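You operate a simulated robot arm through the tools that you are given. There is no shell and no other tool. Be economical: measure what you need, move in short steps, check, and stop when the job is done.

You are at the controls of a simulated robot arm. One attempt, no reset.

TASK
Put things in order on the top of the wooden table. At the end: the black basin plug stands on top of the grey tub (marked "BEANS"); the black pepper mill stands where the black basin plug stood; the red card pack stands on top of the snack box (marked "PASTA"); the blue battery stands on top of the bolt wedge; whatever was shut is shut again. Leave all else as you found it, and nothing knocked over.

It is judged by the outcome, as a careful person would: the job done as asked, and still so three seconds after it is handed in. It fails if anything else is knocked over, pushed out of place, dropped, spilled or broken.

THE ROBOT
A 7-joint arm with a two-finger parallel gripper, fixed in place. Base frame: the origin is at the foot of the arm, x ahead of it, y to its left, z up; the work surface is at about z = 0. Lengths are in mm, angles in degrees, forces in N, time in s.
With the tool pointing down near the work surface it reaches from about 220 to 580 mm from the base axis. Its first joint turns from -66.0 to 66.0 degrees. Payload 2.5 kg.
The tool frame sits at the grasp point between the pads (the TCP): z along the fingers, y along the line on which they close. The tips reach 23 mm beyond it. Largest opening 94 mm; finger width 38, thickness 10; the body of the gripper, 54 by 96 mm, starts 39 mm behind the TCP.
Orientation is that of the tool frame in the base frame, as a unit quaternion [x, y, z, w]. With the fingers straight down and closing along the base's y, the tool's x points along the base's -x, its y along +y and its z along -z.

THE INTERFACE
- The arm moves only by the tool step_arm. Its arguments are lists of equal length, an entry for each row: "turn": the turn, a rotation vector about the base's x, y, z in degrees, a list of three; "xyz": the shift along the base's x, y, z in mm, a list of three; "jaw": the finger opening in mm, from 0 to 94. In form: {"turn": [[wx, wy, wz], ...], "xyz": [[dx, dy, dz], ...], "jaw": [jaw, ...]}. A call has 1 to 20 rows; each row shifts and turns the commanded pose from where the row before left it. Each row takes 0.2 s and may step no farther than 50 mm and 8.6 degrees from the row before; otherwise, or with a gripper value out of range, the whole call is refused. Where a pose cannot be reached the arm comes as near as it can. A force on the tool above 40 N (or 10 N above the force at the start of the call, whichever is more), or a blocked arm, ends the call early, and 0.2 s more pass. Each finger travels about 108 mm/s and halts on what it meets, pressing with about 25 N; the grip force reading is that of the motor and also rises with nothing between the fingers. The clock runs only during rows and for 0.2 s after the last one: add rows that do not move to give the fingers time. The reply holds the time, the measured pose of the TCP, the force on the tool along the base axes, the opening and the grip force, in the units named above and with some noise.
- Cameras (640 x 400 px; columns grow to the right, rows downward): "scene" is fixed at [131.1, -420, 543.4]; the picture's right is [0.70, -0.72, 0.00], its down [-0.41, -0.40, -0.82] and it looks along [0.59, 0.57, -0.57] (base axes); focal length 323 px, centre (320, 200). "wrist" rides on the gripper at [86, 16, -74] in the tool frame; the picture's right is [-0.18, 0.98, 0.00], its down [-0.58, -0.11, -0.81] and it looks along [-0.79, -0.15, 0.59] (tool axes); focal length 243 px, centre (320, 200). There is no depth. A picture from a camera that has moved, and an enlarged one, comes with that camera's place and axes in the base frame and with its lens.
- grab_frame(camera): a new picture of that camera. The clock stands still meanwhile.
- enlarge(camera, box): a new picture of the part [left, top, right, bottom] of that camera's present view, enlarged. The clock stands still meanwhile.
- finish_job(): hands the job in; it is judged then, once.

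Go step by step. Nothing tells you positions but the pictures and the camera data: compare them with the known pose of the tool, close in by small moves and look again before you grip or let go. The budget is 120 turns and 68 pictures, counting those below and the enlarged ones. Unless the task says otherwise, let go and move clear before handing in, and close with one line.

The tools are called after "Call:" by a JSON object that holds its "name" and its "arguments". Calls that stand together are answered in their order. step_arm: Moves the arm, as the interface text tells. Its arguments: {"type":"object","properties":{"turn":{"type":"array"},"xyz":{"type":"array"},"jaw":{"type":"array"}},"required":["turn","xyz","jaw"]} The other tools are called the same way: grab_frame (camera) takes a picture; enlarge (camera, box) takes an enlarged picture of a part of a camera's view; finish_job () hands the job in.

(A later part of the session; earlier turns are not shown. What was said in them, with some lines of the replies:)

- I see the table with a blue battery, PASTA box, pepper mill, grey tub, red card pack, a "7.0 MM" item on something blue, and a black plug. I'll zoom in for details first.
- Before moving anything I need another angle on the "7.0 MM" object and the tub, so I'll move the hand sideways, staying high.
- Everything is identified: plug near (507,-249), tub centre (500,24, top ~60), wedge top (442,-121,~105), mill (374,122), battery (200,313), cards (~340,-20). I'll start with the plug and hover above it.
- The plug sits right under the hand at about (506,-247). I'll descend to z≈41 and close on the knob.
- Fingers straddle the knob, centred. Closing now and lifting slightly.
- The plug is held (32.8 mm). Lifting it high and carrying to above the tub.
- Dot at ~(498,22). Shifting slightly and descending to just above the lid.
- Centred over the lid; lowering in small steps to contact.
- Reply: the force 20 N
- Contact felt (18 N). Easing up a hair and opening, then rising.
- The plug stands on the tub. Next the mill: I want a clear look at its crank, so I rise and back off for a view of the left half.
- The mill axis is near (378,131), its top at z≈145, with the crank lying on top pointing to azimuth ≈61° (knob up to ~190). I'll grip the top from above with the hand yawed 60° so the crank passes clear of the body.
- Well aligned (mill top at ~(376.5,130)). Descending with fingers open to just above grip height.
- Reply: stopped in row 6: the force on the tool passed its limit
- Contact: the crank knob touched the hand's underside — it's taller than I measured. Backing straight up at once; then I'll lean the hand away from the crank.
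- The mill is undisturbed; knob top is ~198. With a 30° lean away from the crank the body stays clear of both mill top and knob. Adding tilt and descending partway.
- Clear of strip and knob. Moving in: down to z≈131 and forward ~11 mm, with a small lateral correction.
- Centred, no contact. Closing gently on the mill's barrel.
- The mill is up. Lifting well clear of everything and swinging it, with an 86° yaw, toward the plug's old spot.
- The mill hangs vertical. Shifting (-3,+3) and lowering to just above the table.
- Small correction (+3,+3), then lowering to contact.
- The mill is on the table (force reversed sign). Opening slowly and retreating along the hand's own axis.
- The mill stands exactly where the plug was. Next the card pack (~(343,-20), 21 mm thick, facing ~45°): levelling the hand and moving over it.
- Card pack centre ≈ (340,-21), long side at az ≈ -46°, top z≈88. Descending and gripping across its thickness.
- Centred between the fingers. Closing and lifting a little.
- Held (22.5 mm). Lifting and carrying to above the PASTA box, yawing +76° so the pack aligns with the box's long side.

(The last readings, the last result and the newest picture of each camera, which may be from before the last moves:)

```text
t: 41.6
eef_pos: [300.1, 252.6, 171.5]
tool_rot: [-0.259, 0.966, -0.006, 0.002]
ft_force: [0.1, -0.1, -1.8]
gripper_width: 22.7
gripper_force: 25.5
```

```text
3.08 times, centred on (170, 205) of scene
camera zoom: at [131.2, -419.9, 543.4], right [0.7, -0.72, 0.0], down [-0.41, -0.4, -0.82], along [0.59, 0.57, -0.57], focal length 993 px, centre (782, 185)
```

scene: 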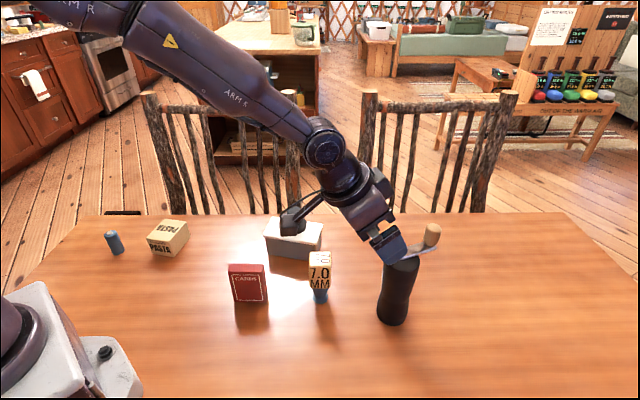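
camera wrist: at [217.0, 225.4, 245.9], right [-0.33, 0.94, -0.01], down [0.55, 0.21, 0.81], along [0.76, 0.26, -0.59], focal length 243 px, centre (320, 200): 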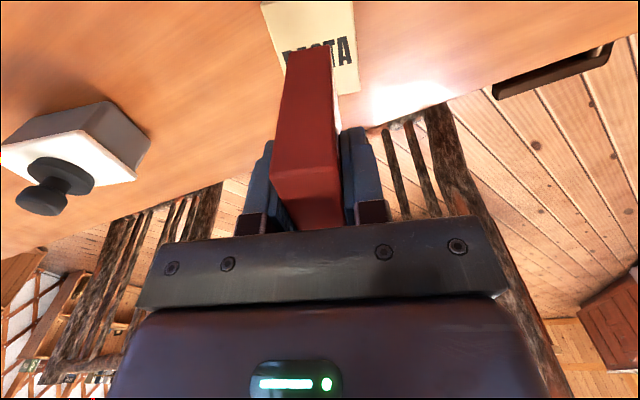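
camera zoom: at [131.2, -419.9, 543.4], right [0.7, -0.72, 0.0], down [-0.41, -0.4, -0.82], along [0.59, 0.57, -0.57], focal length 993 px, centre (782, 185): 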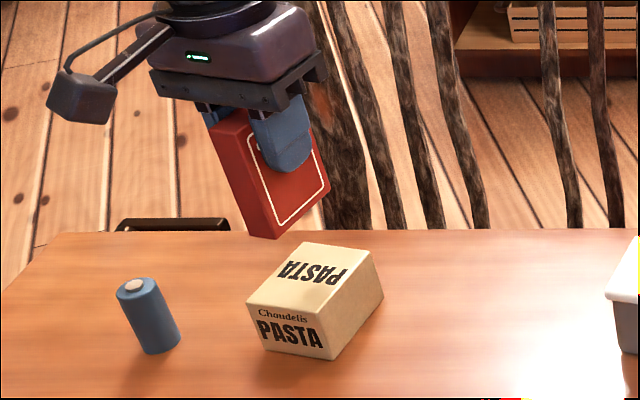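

Aligned in yaw (box sides at az 30°). Shifting ~(-0.3,-3.4) and lowering to just above the box.

Call:
{"name": "step_arm", "arguments": {"turn": [[0, 0, 0], [0, 0, 0], [0, 0, 0], [0, 0, 0]], "xyz": [[-0.3, -3.4, -20], [0, 0, -20], [0, 0, -12], [0, 0, 0]], "jaw": [12, 12, 12, 12]}}

Call:
{"name": "enlarge", "arguments": {"camera": "scene", "box": [110, 160, 230, 270]}}

Call:
{"name": "grab_frame", "arguments": {"camera": "wrist"}}

```text
t: 42.6
eef_pos: [300.2, 249.6, 120.0]
tool_rot: [-0.257, 0.966, -0.007, 0.003]
ft_force: [0.5, 0.8, -0.3]
gripper_width: 22.6
gripper_force: 24.8
```

```text
3.64 times, centred on (170, 215) of scene
camera zoom: at [131.2, -420.0, 543.4], right [0.7, -0.72, 0.0], down [-0.41, -0.4, -0.82], along [0.59, 0.57, -0.57], focal length 1174 px, centre (866, 146)
```

zoom: 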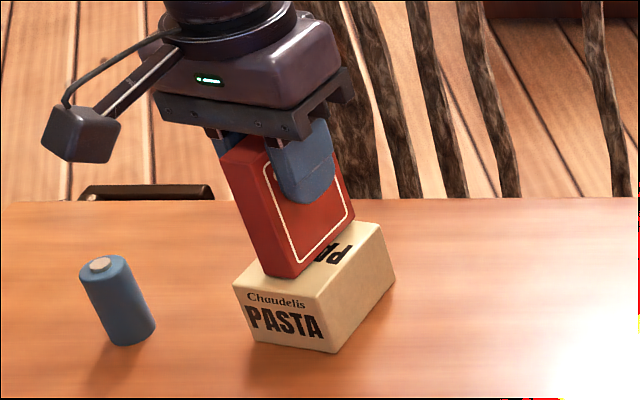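

```text
26 pictures are left
camera wrist: at [216.6, 222.1, 193.5], right [-0.33, 0.94, -0.01], down [0.55, 0.2, 0.81], along [0.77, 0.26, -0.59], focal length 243 px, centre (320, 200)
```

wrist: 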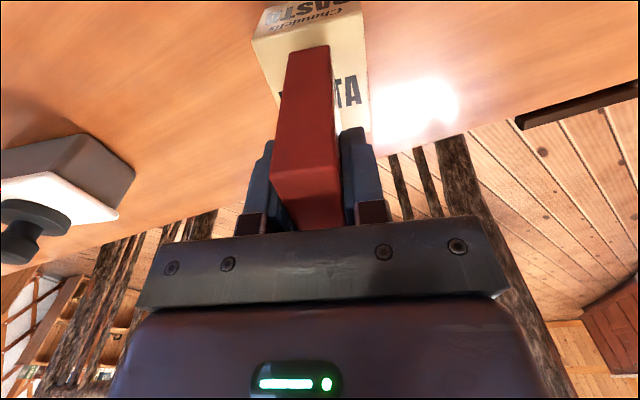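

Centred over the box with even margins. Lowering to contact.

Call:
{"name": "step_arm", "arguments": {"turn": [[0, 0, 0], [0, 0, 0], [0, 0, 0], [0, 0, 0]], "xyz": [[0, 0, -3], [0, 0, -2], [0, 0, -1.5], [0, 0, 0]], "jaw": [12, 12, 12, 12]}}

```text
t: 43.6
eef_pos: [301.1, 251.1, 114.7]
tool_rot: [-0.258, 0.966, -0.005, 0.005]
ft_force: [2.4, 2.5, 25.1]
gripper_width: 22.7
gripper_force: 25.1
```

Contact already (25 N). Easing up, then releasing.

Call:
{"name": "step_arm", "arguments": {"turn": [[0, 0, 0], [0, 0, 0]], "xyz": [[0, 0, 1.5], [0, 0, 0]], "jaw": [12, 12]}}

```text
t: 44.2
eef_pos: [300.0, 250.4, 114.1]
tool_rot: [-0.258, 0.966, -0.007, 0.002]
ft_force: [3.6, 3.2, 10.2]
gripper_width: 22.5
gripper_force: 24.7
```

Call:
{"name": "step_arm", "arguments": {"turn": [[0, 0, 0], [0, 0, 0]], "xyz": [[0, 0, 0.8], [0, 0, 0]], "jaw": [12, 12]}}

Call:
{"name": "step_arm", "arguments": {"turn": [[0, 0, 0], [0, 0, 0], [0, 0, 0], [0, 0, 0], [0, 0, 0], [0, 0, 0]], "xyz": [[0, 0, 0], [0, 0, 0], [0, 0, 0], [0, 0, 15], [0, 0, 35], [0, 0, 40]], "jaw": [30, 45, 60, 60, 60, 60]}}

Call:
{"name": "grab_frame", "arguments": {"camera": "wrist"}}

Call:
{"name": "enlarge", "arguments": {"camera": "scene", "box": [90, 150, 250, 280]}}

```text
t: 44.8
eef_pos: [299.0, 248.6, 114.7]
tool_rot: [-0.258, 0.966, -0.007, 0.0]
ft_force: [-0.1, 1.3, 1.4]
gripper_width: 22.6
gripper_force: 24.5
```

```text
t: 46.2
eef_pos: [300.1, 248.5, 206.9]
tool_rot: [-0.258, 0.966, -0.007, 0.002]
ft_force: [0.7, -0.1, 0.1]
gripper_width: 59.9
gripper_force: 0.0
```

```text
25 pictures are left
camera wrist: at [217.2, 220.8, 280.0], right [-0.33, 0.94, -0.01], down [0.55, 0.2, 0.81], along [0.77, 0.26, -0.59], focal length 243 px, centre (320, 200)
```

wrist: 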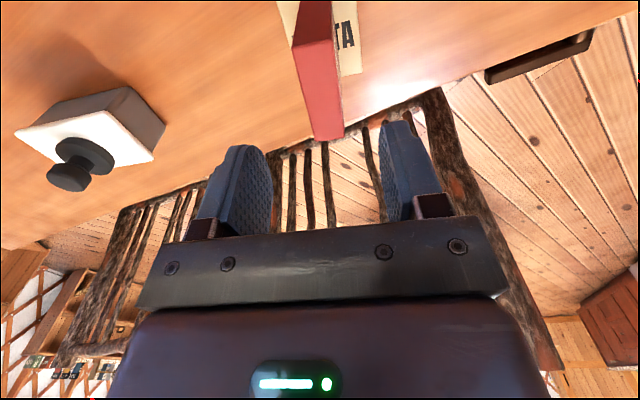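

```text
3.08 times, centred on (170, 215) of scene
camera zoom: at [131.2, -420.0, 543.4], right [0.7, -0.72, 0.0], down [-0.41, -0.4, -0.82], along [0.59, 0.57, -0.57], focal length 993 px, centre (782, 154)
```

zoom: 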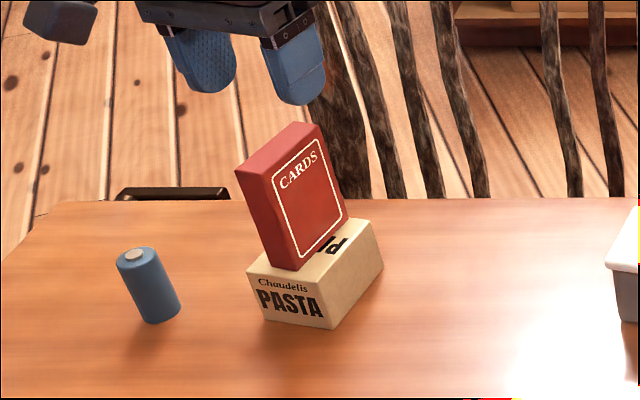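

Cards stand on the PASTA box. Next the battery at ~(200,313): moving above it with yaw 45° to keep the hand away from the cards.

Call:
{"name": "step_arm", "arguments": {"turn": [[0, 0, 0], [0, 0, 3.8], [0, 0, 3.8], [0, 0, 3.8], [0, 0, 3.8], [0, 0, 0]], "xyz": [[-20, 13, 0], [-20, 13, 0], [-20, 13, 0], [-20, 13, 0], [-20, 13, -15], [0, 0, -10]], "jaw": [60, 60, 60, 60, 60, 60]}}

Call:
{"name": "grab_frame", "arguments": {"camera": "wrist"}}

```text
t: 47.6
eef_pos: [200.9, 314.9, 180.3]
tool_rot: [-0.384, 0.923, -0.006, 0.003]
ft_force: [-0.1, -0.8, -0.5]
gripper_width: 59.9
gripper_force: 0.0
```

```text
23 pictures are left
camera wrist: at [126.6, 266.2, 254.3], right [-0.57, 0.82, -0.01], down [0.48, 0.34, 0.81], along [0.67, 0.45, -0.59], focal length 243 px, centre (320, 200)
```

wrist: 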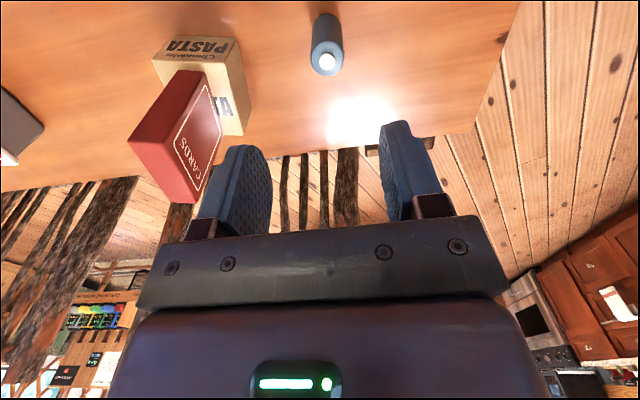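

Call:
{"name": "step_arm", "arguments": {"turn": [[0, 0, 0], [0, 0, 0], [0, 0, 0]], "xyz": [[-3, 2, -30], [0, 0, -35], [0, 0, 0]], "jaw": [60, 60, 60]}}

Call:
{"name": "grab_frame", "arguments": {"camera": "wrist"}}

Call:
{"name": "enlarge", "arguments": {"camera": "scene", "box": [80, 170, 200, 270]}}

```text
t: 48.4
eef_pos: [197.3, 316.4, 115.0]
tool_rot: [-0.384, 0.923, -0.006, 0.003]
ft_force: [0.0, 0.1, -0.5]
gripper_width: 60.0
gripper_force: 0.1
```

```text
22 pictures are left
camera wrist: at [124.0, 268.4, 189.0], right [-0.57, 0.82, -0.01], down [0.48, 0.34, 0.81], along [0.67, 0.45, -0.59], focal length 243 px, centre (320, 200)
```

wrist: 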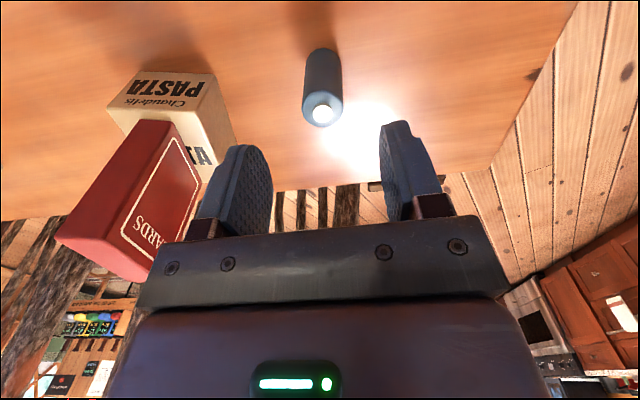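

```text
4.00 times, centred on (140, 220) of scene
camera zoom: at [131.1, -420.0, 543.4], right [0.7, -0.72, 0.0], down [-0.41, -0.4, -0.82], along [0.59, 0.57, -0.57], focal length 1291 px, centre (1040, 120)
```

zoom: 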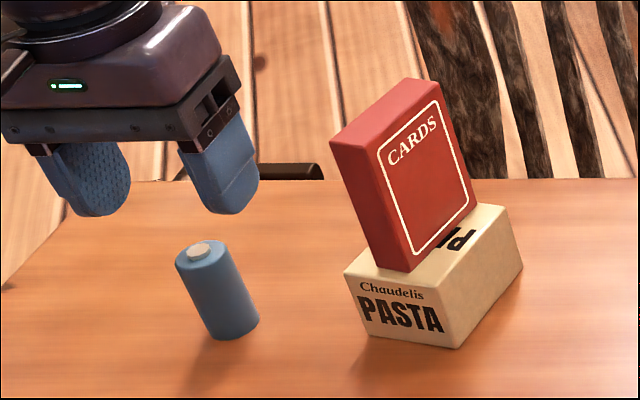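

Battery at ~(195,316.5), top z≈61, ~27 mm wide. Descending to z≈42 and gripping.

Call:
{"name": "step_arm", "arguments": {"turn": [[0, 0, 0], [0, 0, 0], [0, 0, 0], [0, 0, 0]], "xyz": [[-2, 0.3, -25], [0, 0, -25], [0, 0, -23], [0, 0, 0]], "jaw": [60, 60, 60, 60]}}

Call:
{"name": "grab_frame", "arguments": {"camera": "wrist"}}

```text
t: 49.4
eef_pos: [195.2, 317.2, 42.5]
tool_rot: [-0.383, 0.924, -0.006, 0.003]
ft_force: [-0.3, -0.1, -0.4]
gripper_width: 60.2
gripper_force: 0.2
```

```text
20 pictures are left
camera wrist: at [121.7, 268.2, 116.3], right [-0.57, 0.82, -0.01], down [0.48, 0.34, 0.81], along [0.67, 0.45, -0.59], focal length 243 px, centre (320, 200)
```

wrist: 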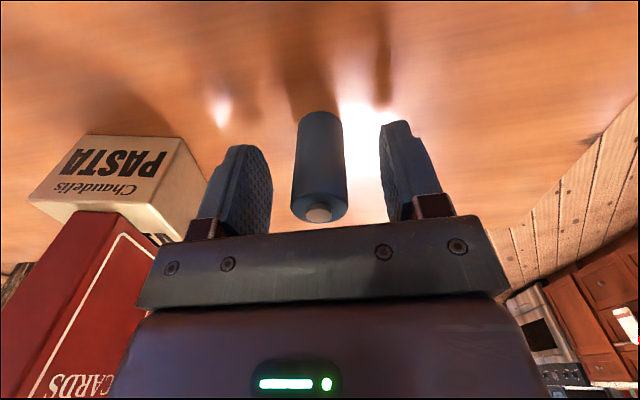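

Centred. Closing and lifting slightly.

Call:
{"name": "step_arm", "arguments": {"turn": [[0, 0, 0], [0, 0, 0], [0, 0, 0], [0, 0, 0], [0, 0, 0], [0, 0, 0], [0, 0, 0]], "xyz": [[0, 0, 0], [0, 0, 0], [0, 0, 0], [0, 0, 0], [0, 0, 0], [0, 0, 5], [0, 0, 15]], "jaw": [48, 38, 30, 22, 16, 16, 16]}}

Call:
{"name": "grab_frame", "arguments": {"camera": "wrist"}}

```text
t: 51.0
eef_pos: [194.7, 316.8, 62.4]
tool_rot: [-0.383, 0.924, -0.006, 0.004]
ft_force: [0.6, -0.1, -0.3]
gripper_width: 25.0
gripper_force: 25.7
```

```text
19 pictures are left
camera wrist: at [121.4, 268.4, 136.8], right [-0.57, 0.82, -0.01], down [0.48, 0.34, 0.81], along [0.67, 0.45, -0.59], focal length 243 px, centre (320, 200)
```

wrist: 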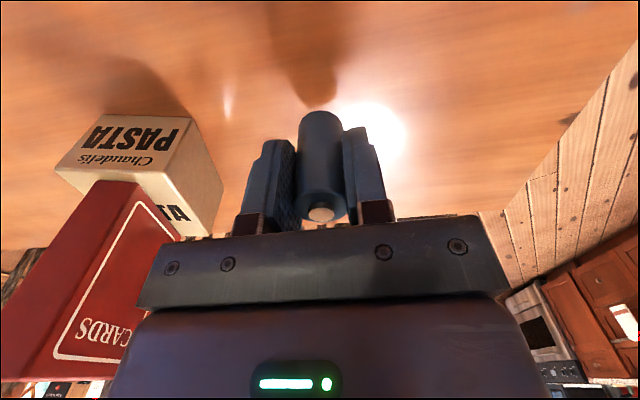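

Battery held (25 mm). Lifting to z≈232 and carrying to above the wedge.

Call:
{"name": "step_arm", "arguments": {"turn": [[0, 0, 0], [0, 0, 0], [0, 0, 0], [0, 0, 0], [0, 0, 0]], "xyz": [[0, 0, 30], [0, 0, 35], [0, 0, 35], [0, 0, 35], [0, 0, 30]], "jaw": [16, 16, 16, 16, 16]}}

Call:
{"name": "step_arm", "arguments": {"turn": [[0, 0, -2], [0, 0, -3.2], [0, 0, -3.2], [0, 0, -3.2], [0, 0, -3.2], [0, 0, -3.2], [0, 0, -3.2], [0, 0, -3.2], [0, 0, -3.2], [0, 0, -3.2], [0, 0, -3.2], [0, 0, -3.2], [0, 0, -3.2], [0, 0, -3.2], [0, 0, -1.4], [0, 0, 0]], "xyz": [[9, -17, 0], [17, -30, 0], [17, -31, 0], [17, -31, 0], [17, -31, 0], [17, -31, 0], [17, -31, 0], [17, -31, 0], [17, -31, 0], [17, -31, 0], [17, -31, 0], [17, -31, 0], [17, -31, 0], [17, -31, 0], [15, -19, 0], [0, 0, 0]], "jaw": [16, 16, 16, 16, 16, 16, 16, 16, 16, 16, 16, 16, 16, 16, 16, 16]}}

Call:
{"name": "grab_frame", "arguments": {"camera": "wrist"}}

Call:
{"name": "grab_frame", "arguments": {"camera": "scene"}}

```text
t: 52.2
eef_pos: [196.1, 315.3, 229.4]
tool_rot: [-0.383, 0.924, -0.006, 0.003]
ft_force: [0.0, 0.2, -0.3]
gripper_width: 24.6
gripper_force: 24.8
```

```text
t: 55.6
eef_pos: [439.4, -121.8, 229.5]
tool_rot: [0.0, 1.0, -0.007, 0.002]
ft_force: [-0.6, 0.0, -0.7]
gripper_width: 24.6
gripper_force: 24.4
```

```text
18 pictures are left
camera wrist: at [353.3, -103.5, 302.5], right [0.18, 0.98, -0.01], down [0.58, -0.1, 0.81], along [0.79, -0.16, -0.59], focal length 243 px, centre (320, 200)
```

wrist: 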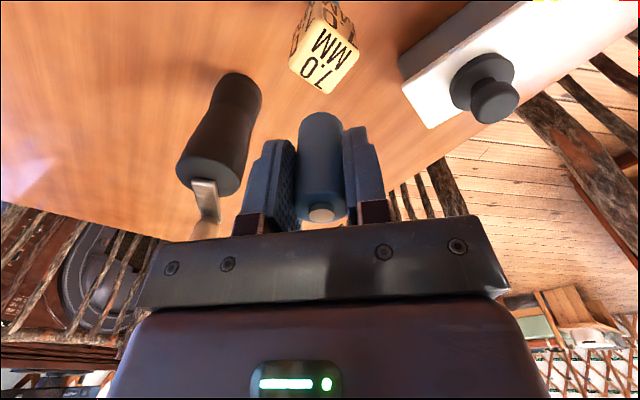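

```text
17 pictures are left
```

scene: 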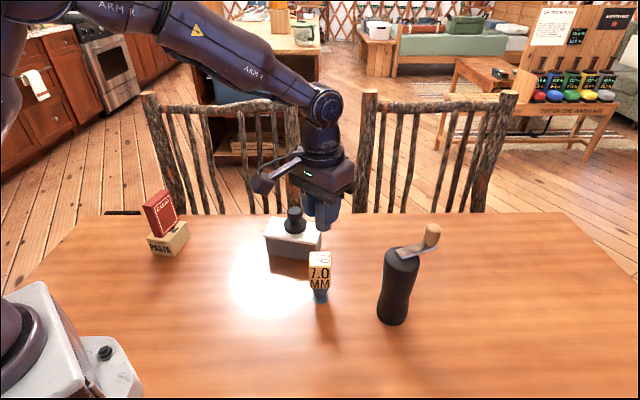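

Call:
{"name": "enlarge", "arguments": {"camera": "wrist", "box": [270, 0, 390, 110]}}

Call:
{"name": "enlarge", "arguments": {"camera": "scene", "box": [280, 190, 370, 310]}}

```text
3.64 times, centred on (330, 55) of wrist
camera zoom: at [353.3, -103.5, 302.5], right [0.18, 0.98, -0.01], down [0.58, -0.1, 0.81], along [0.79, -0.16, -0.59], focal length 882 px, centre (284, 727)
```

zoom: 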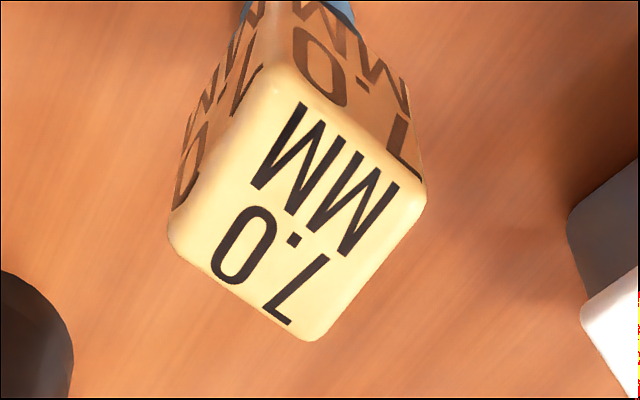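

```text
3.33 times, centred on (325, 250) of scene
camera zoom: at [131.1, -420.0, 543.4], right [0.7, -0.72, 0.0], down [-0.41, -0.4, -0.82], along [0.59, 0.57, -0.57], focal length 1076 px, centre (303, 33)
```

zoom: 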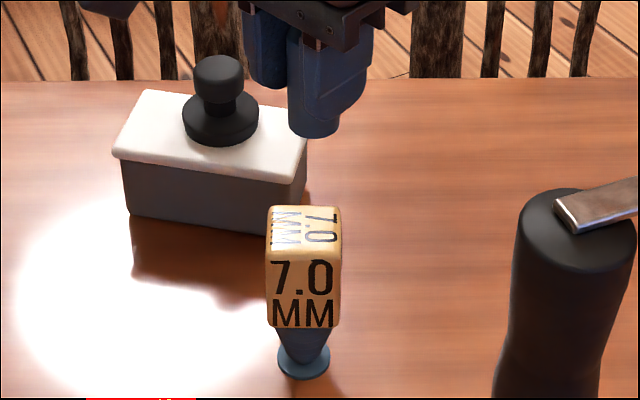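

Wedge top ≈ (438,-120), z≈110, 37 mm square. Lowering the battery to ~9 mm above for a direct comparison.

Call:
{"name": "step_arm", "arguments": {"turn": [[0, 0, 0], [0, 0, 0], [0, 0, 0], [0, 0, 0]], "xyz": [[-1.4, 2, -25], [0, 0, -25], [0, 0, -17], [0, 0, 0]], "jaw": [16, 16, 16, 16]}}

Call:
{"name": "enlarge", "arguments": {"camera": "wrist", "box": [240, 40, 400, 230]}}

Call:
{"name": "enlarge", "arguments": {"camera": "scene", "box": [280, 200, 360, 300]}}

```text
t: 56.6
eef_pos: [438.5, -119.4, 160.9]
tool_rot: [-0.001, 1.0, -0.007, 0.0]
ft_force: [-0.5, 0.2, -0.1]
gripper_width: 24.5
gripper_force: 25.0
```

```text
2.11 times, centred on (320, 135) of wrist
camera zoom: at [351.6, -101.4, 234.7], right [0.18, 0.98, -0.01], down [0.58, -0.1, 0.81], along [0.79, -0.16, -0.59], focal length 511 px, centre (320, 337)
```

zoom: 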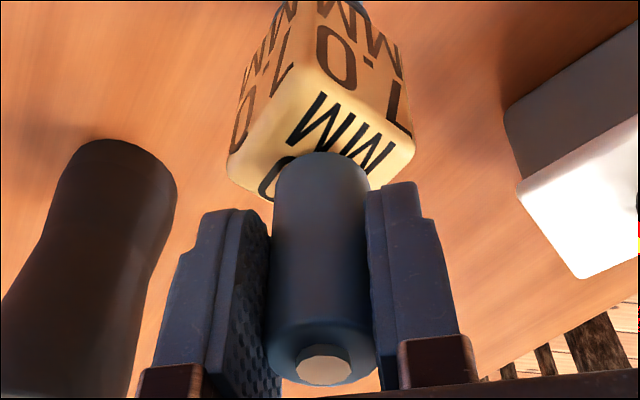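

```text
4.00 times, centred on (320, 250) of scene
camera zoom: at [131.2, -420.0, 543.4], right [0.7, -0.72, 0.0], down [-0.41, -0.4, -0.82], along [0.59, 0.57, -0.57], focal length 1291 px, centre (320, 0)
```

zoom: 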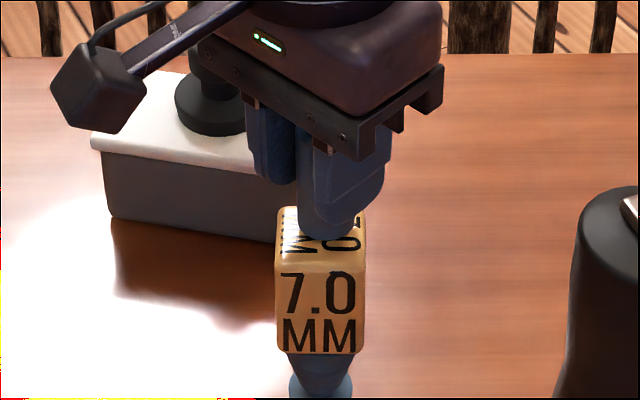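

Comparing directly, the battery needs ~2 mm toward the base to be centred. Shifting and lowering close.

Call:
{"name": "step_arm", "arguments": {"turn": [[0, 0, 0], [0, 0, 0], [0, 0, 0]], "xyz": [[-2.2, -0.2, -3], [0, 0, -2], [0, 0, 0]], "jaw": [16, 16, 16]}}

Call:
{"name": "enlarge", "arguments": {"camera": "wrist", "box": [240, 40, 400, 230]}}

```text
t: 57.4
eef_pos: [437.5, -119.5, 156.8]
tool_rot: [-0.002, 1.0, -0.008, 0.001]
ft_force: [0.0, -0.1, 0.7]
gripper_width: 24.4
gripper_force: 25.5
```

```text
2.11 times, centred on (320, 135) of wrist
camera zoom: at [349.7, -101.8, 229.9], right [0.18, 0.98, -0.01], down [0.58, -0.1, 0.81], along [0.79, -0.16, -0.59], focal length 511 px, centre (320, 337)
```

zoom: 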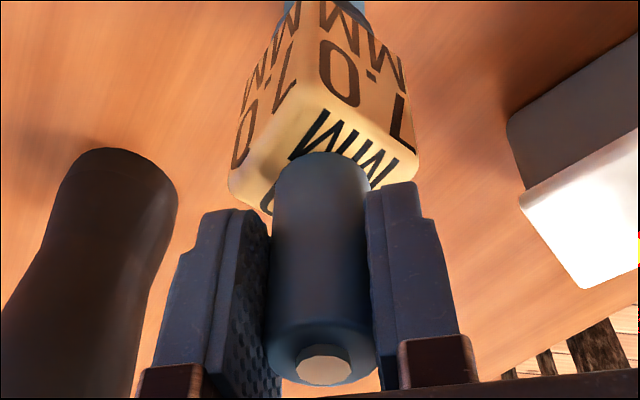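

Well centred now. Creeping down to contact.

Call:
{"name": "step_arm", "arguments": {"turn": [[0, 0, 0], [0, 0, 0], [0, 0, 0]], "xyz": [[0, 0, -1.5], [0, 0, -1], [0, 0, 0]], "jaw": [16, 16, 16]}}

```text
t: 58.2
eef_pos: [437.0, -119.1, 153.9]
tool_rot: [0.0, 1.0, -0.007, 0.003]
ft_force: [-3.3, 1.9, 20.6]
gripper_width: 24.5
gripper_force: 25.1
```

Call:
{"name": "step_arm", "arguments": {"turn": [[0, 0, 0], [0, 0, 0]], "xyz": [[0, 0, 1.2], [0, 0, 0]], "jaw": [16, 16]}}

Call:
{"name": "enlarge", "arguments": {"camera": "scene", "box": [280, 200, 360, 310]}}

```text
t: 58.8
eef_pos: [436.7, -120.7, 154.2]
tool_rot: [-0.001, 1.0, -0.007, 0.001]
ft_force: [0.9, -0.9, 13.0]
gripper_width: 24.3
gripper_force: 24.8
```

```text
3.64 times, centred on (320, 255) of scene
camera zoom: at [131.1, -420.0, 543.4], right [0.7, -0.72, 0.0], down [-0.41, -0.4, -0.82], along [0.59, 0.57, -0.57], focal length 1174 px, centre (320, 0)
```

zoom: 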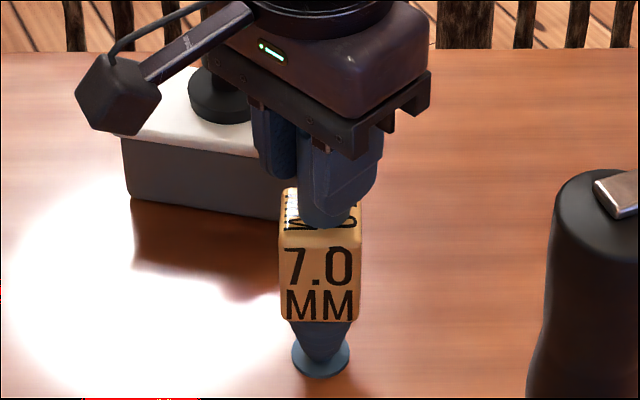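

Call:
{"name": "step_arm", "arguments": {"turn": [[0, 0, 0], [0, 0, 0]], "xyz": [[0, 0, 0.9], [0, 0, 0]], "jaw": [16, 16]}}

```text
t: 59.4
eef_pos: [436.8, -120.2, 156.1]
tool_rot: [-0.001, 1.0, -0.008, 0.0]
ft_force: [0.9, -0.3, 3.7]
gripper_width: 24.5
gripper_force: 25.7
```

Nearly no load. Opening slowly, then checking before rising.

Call:
{"name": "step_arm", "arguments": {"turn": [[0, 0, 0], [0, 0, 0], [0, 0, 0], [0, 0, 0], [0, 0, 0]], "xyz": [[0, 0, 0], [0, 0, 0], [0, 0, 0], [0, 0, 0], [0, 0, 0]], "jaw": [27, 31, 38, 48, 56]}}

Call:
{"name": "grab_frame", "arguments": {"camera": "wrist"}}

```text
t: 60.6
eef_pos: [435.6, -120.5, 154.7]
tool_rot: [-0.001, 1.0, -0.007, 0.001]
ft_force: [0.2, 0.5, 0.5]
gripper_width: 56.0
gripper_force: 0.1
```

```text
10 pictures are left
camera wrist: at [349.9, -102.0, 229.3], right [0.18, 0.98, -0.01], down [0.58, -0.1, 0.81], along [0.79, -0.16, -0.59], focal length 243 px, centre (320, 200)
```

wrist: 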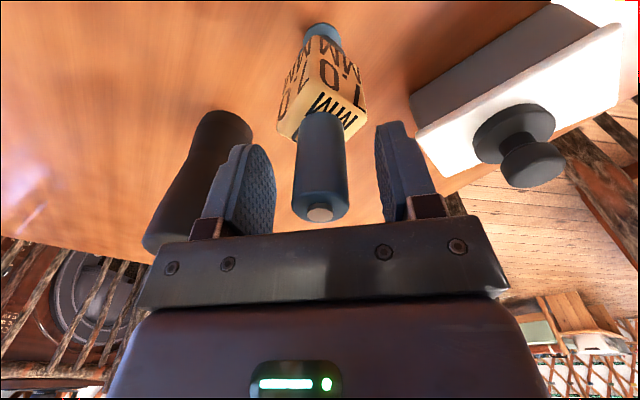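

The battery stands free on the wedge. Rising straight up, then back away toward the base.

Call:
{"name": "step_arm", "arguments": {"turn": [[0, 0, 0], [0, 0, 0], [0, 0, 0], [0, 0, 0], [0, 0, 0], [0, 0, 0], [0, 0, 0], [0, 0, 0]], "xyz": [[0, 0, 10], [0, 0, 25], [0, 0, 35], [0, 0, 35], [-30, 20, 20], [-40, 30, 0], [-40, 30, 0], [0, 0, 0]], "jaw": [56, 56, 56, 56, 56, 56, 56, 56]}}

Call:
{"name": "grab_frame", "arguments": {"camera": "scene"}}

Call:
{"name": "enlarge", "arguments": {"camera": "scene", "box": [250, 180, 450, 340]}}

```text
t: 62.4
eef_pos: [326.4, -39.3, 279.9]
tool_rot: [-0.001, 1.0, -0.007, 0.001]
ft_force: [0.9, -0.1, 0.9]
gripper_width: 55.8
gripper_force: 0.0
```

```text
9 pictures are left
```

scene: 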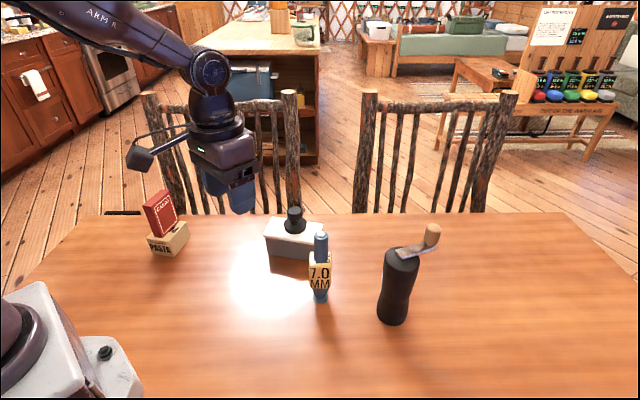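

```text
2.50 times, centred on (350, 260) of scene
camera zoom: at [131.1, -420.0, 543.4], right [0.7, -0.72, 0.0], down [-0.41, -0.4, -0.82], along [0.59, 0.57, -0.57], focal length 807 px, centre (245, 50)
```

zoom: 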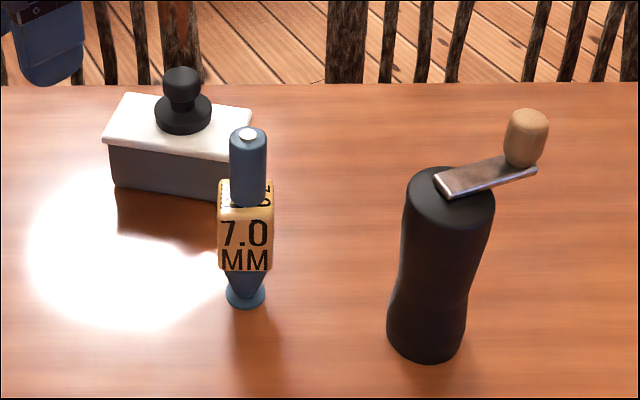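

Everything stands in its place: plug on the tub (lid shut), mill on the plug's old spot, cards on the PASTA box and battery on the wedge. The hand is clear, so I'm handing in.

Call:
{"name": "finish_job", "arguments": {}}

```text
The job is handed in.
```

The job is handed in. The plug is on the grey tub with its lid shut, the pepper mill is where the plug stood, the cards are on the PASTA box, and the battery is on the bolt wedge. I took the "7.0 MM" block to be the wedge, and the only grey tub to be the BEANS one, as I never saw its mark. The hand pressed briefly on the mill's crank knob on the first try, but the mill did not move.
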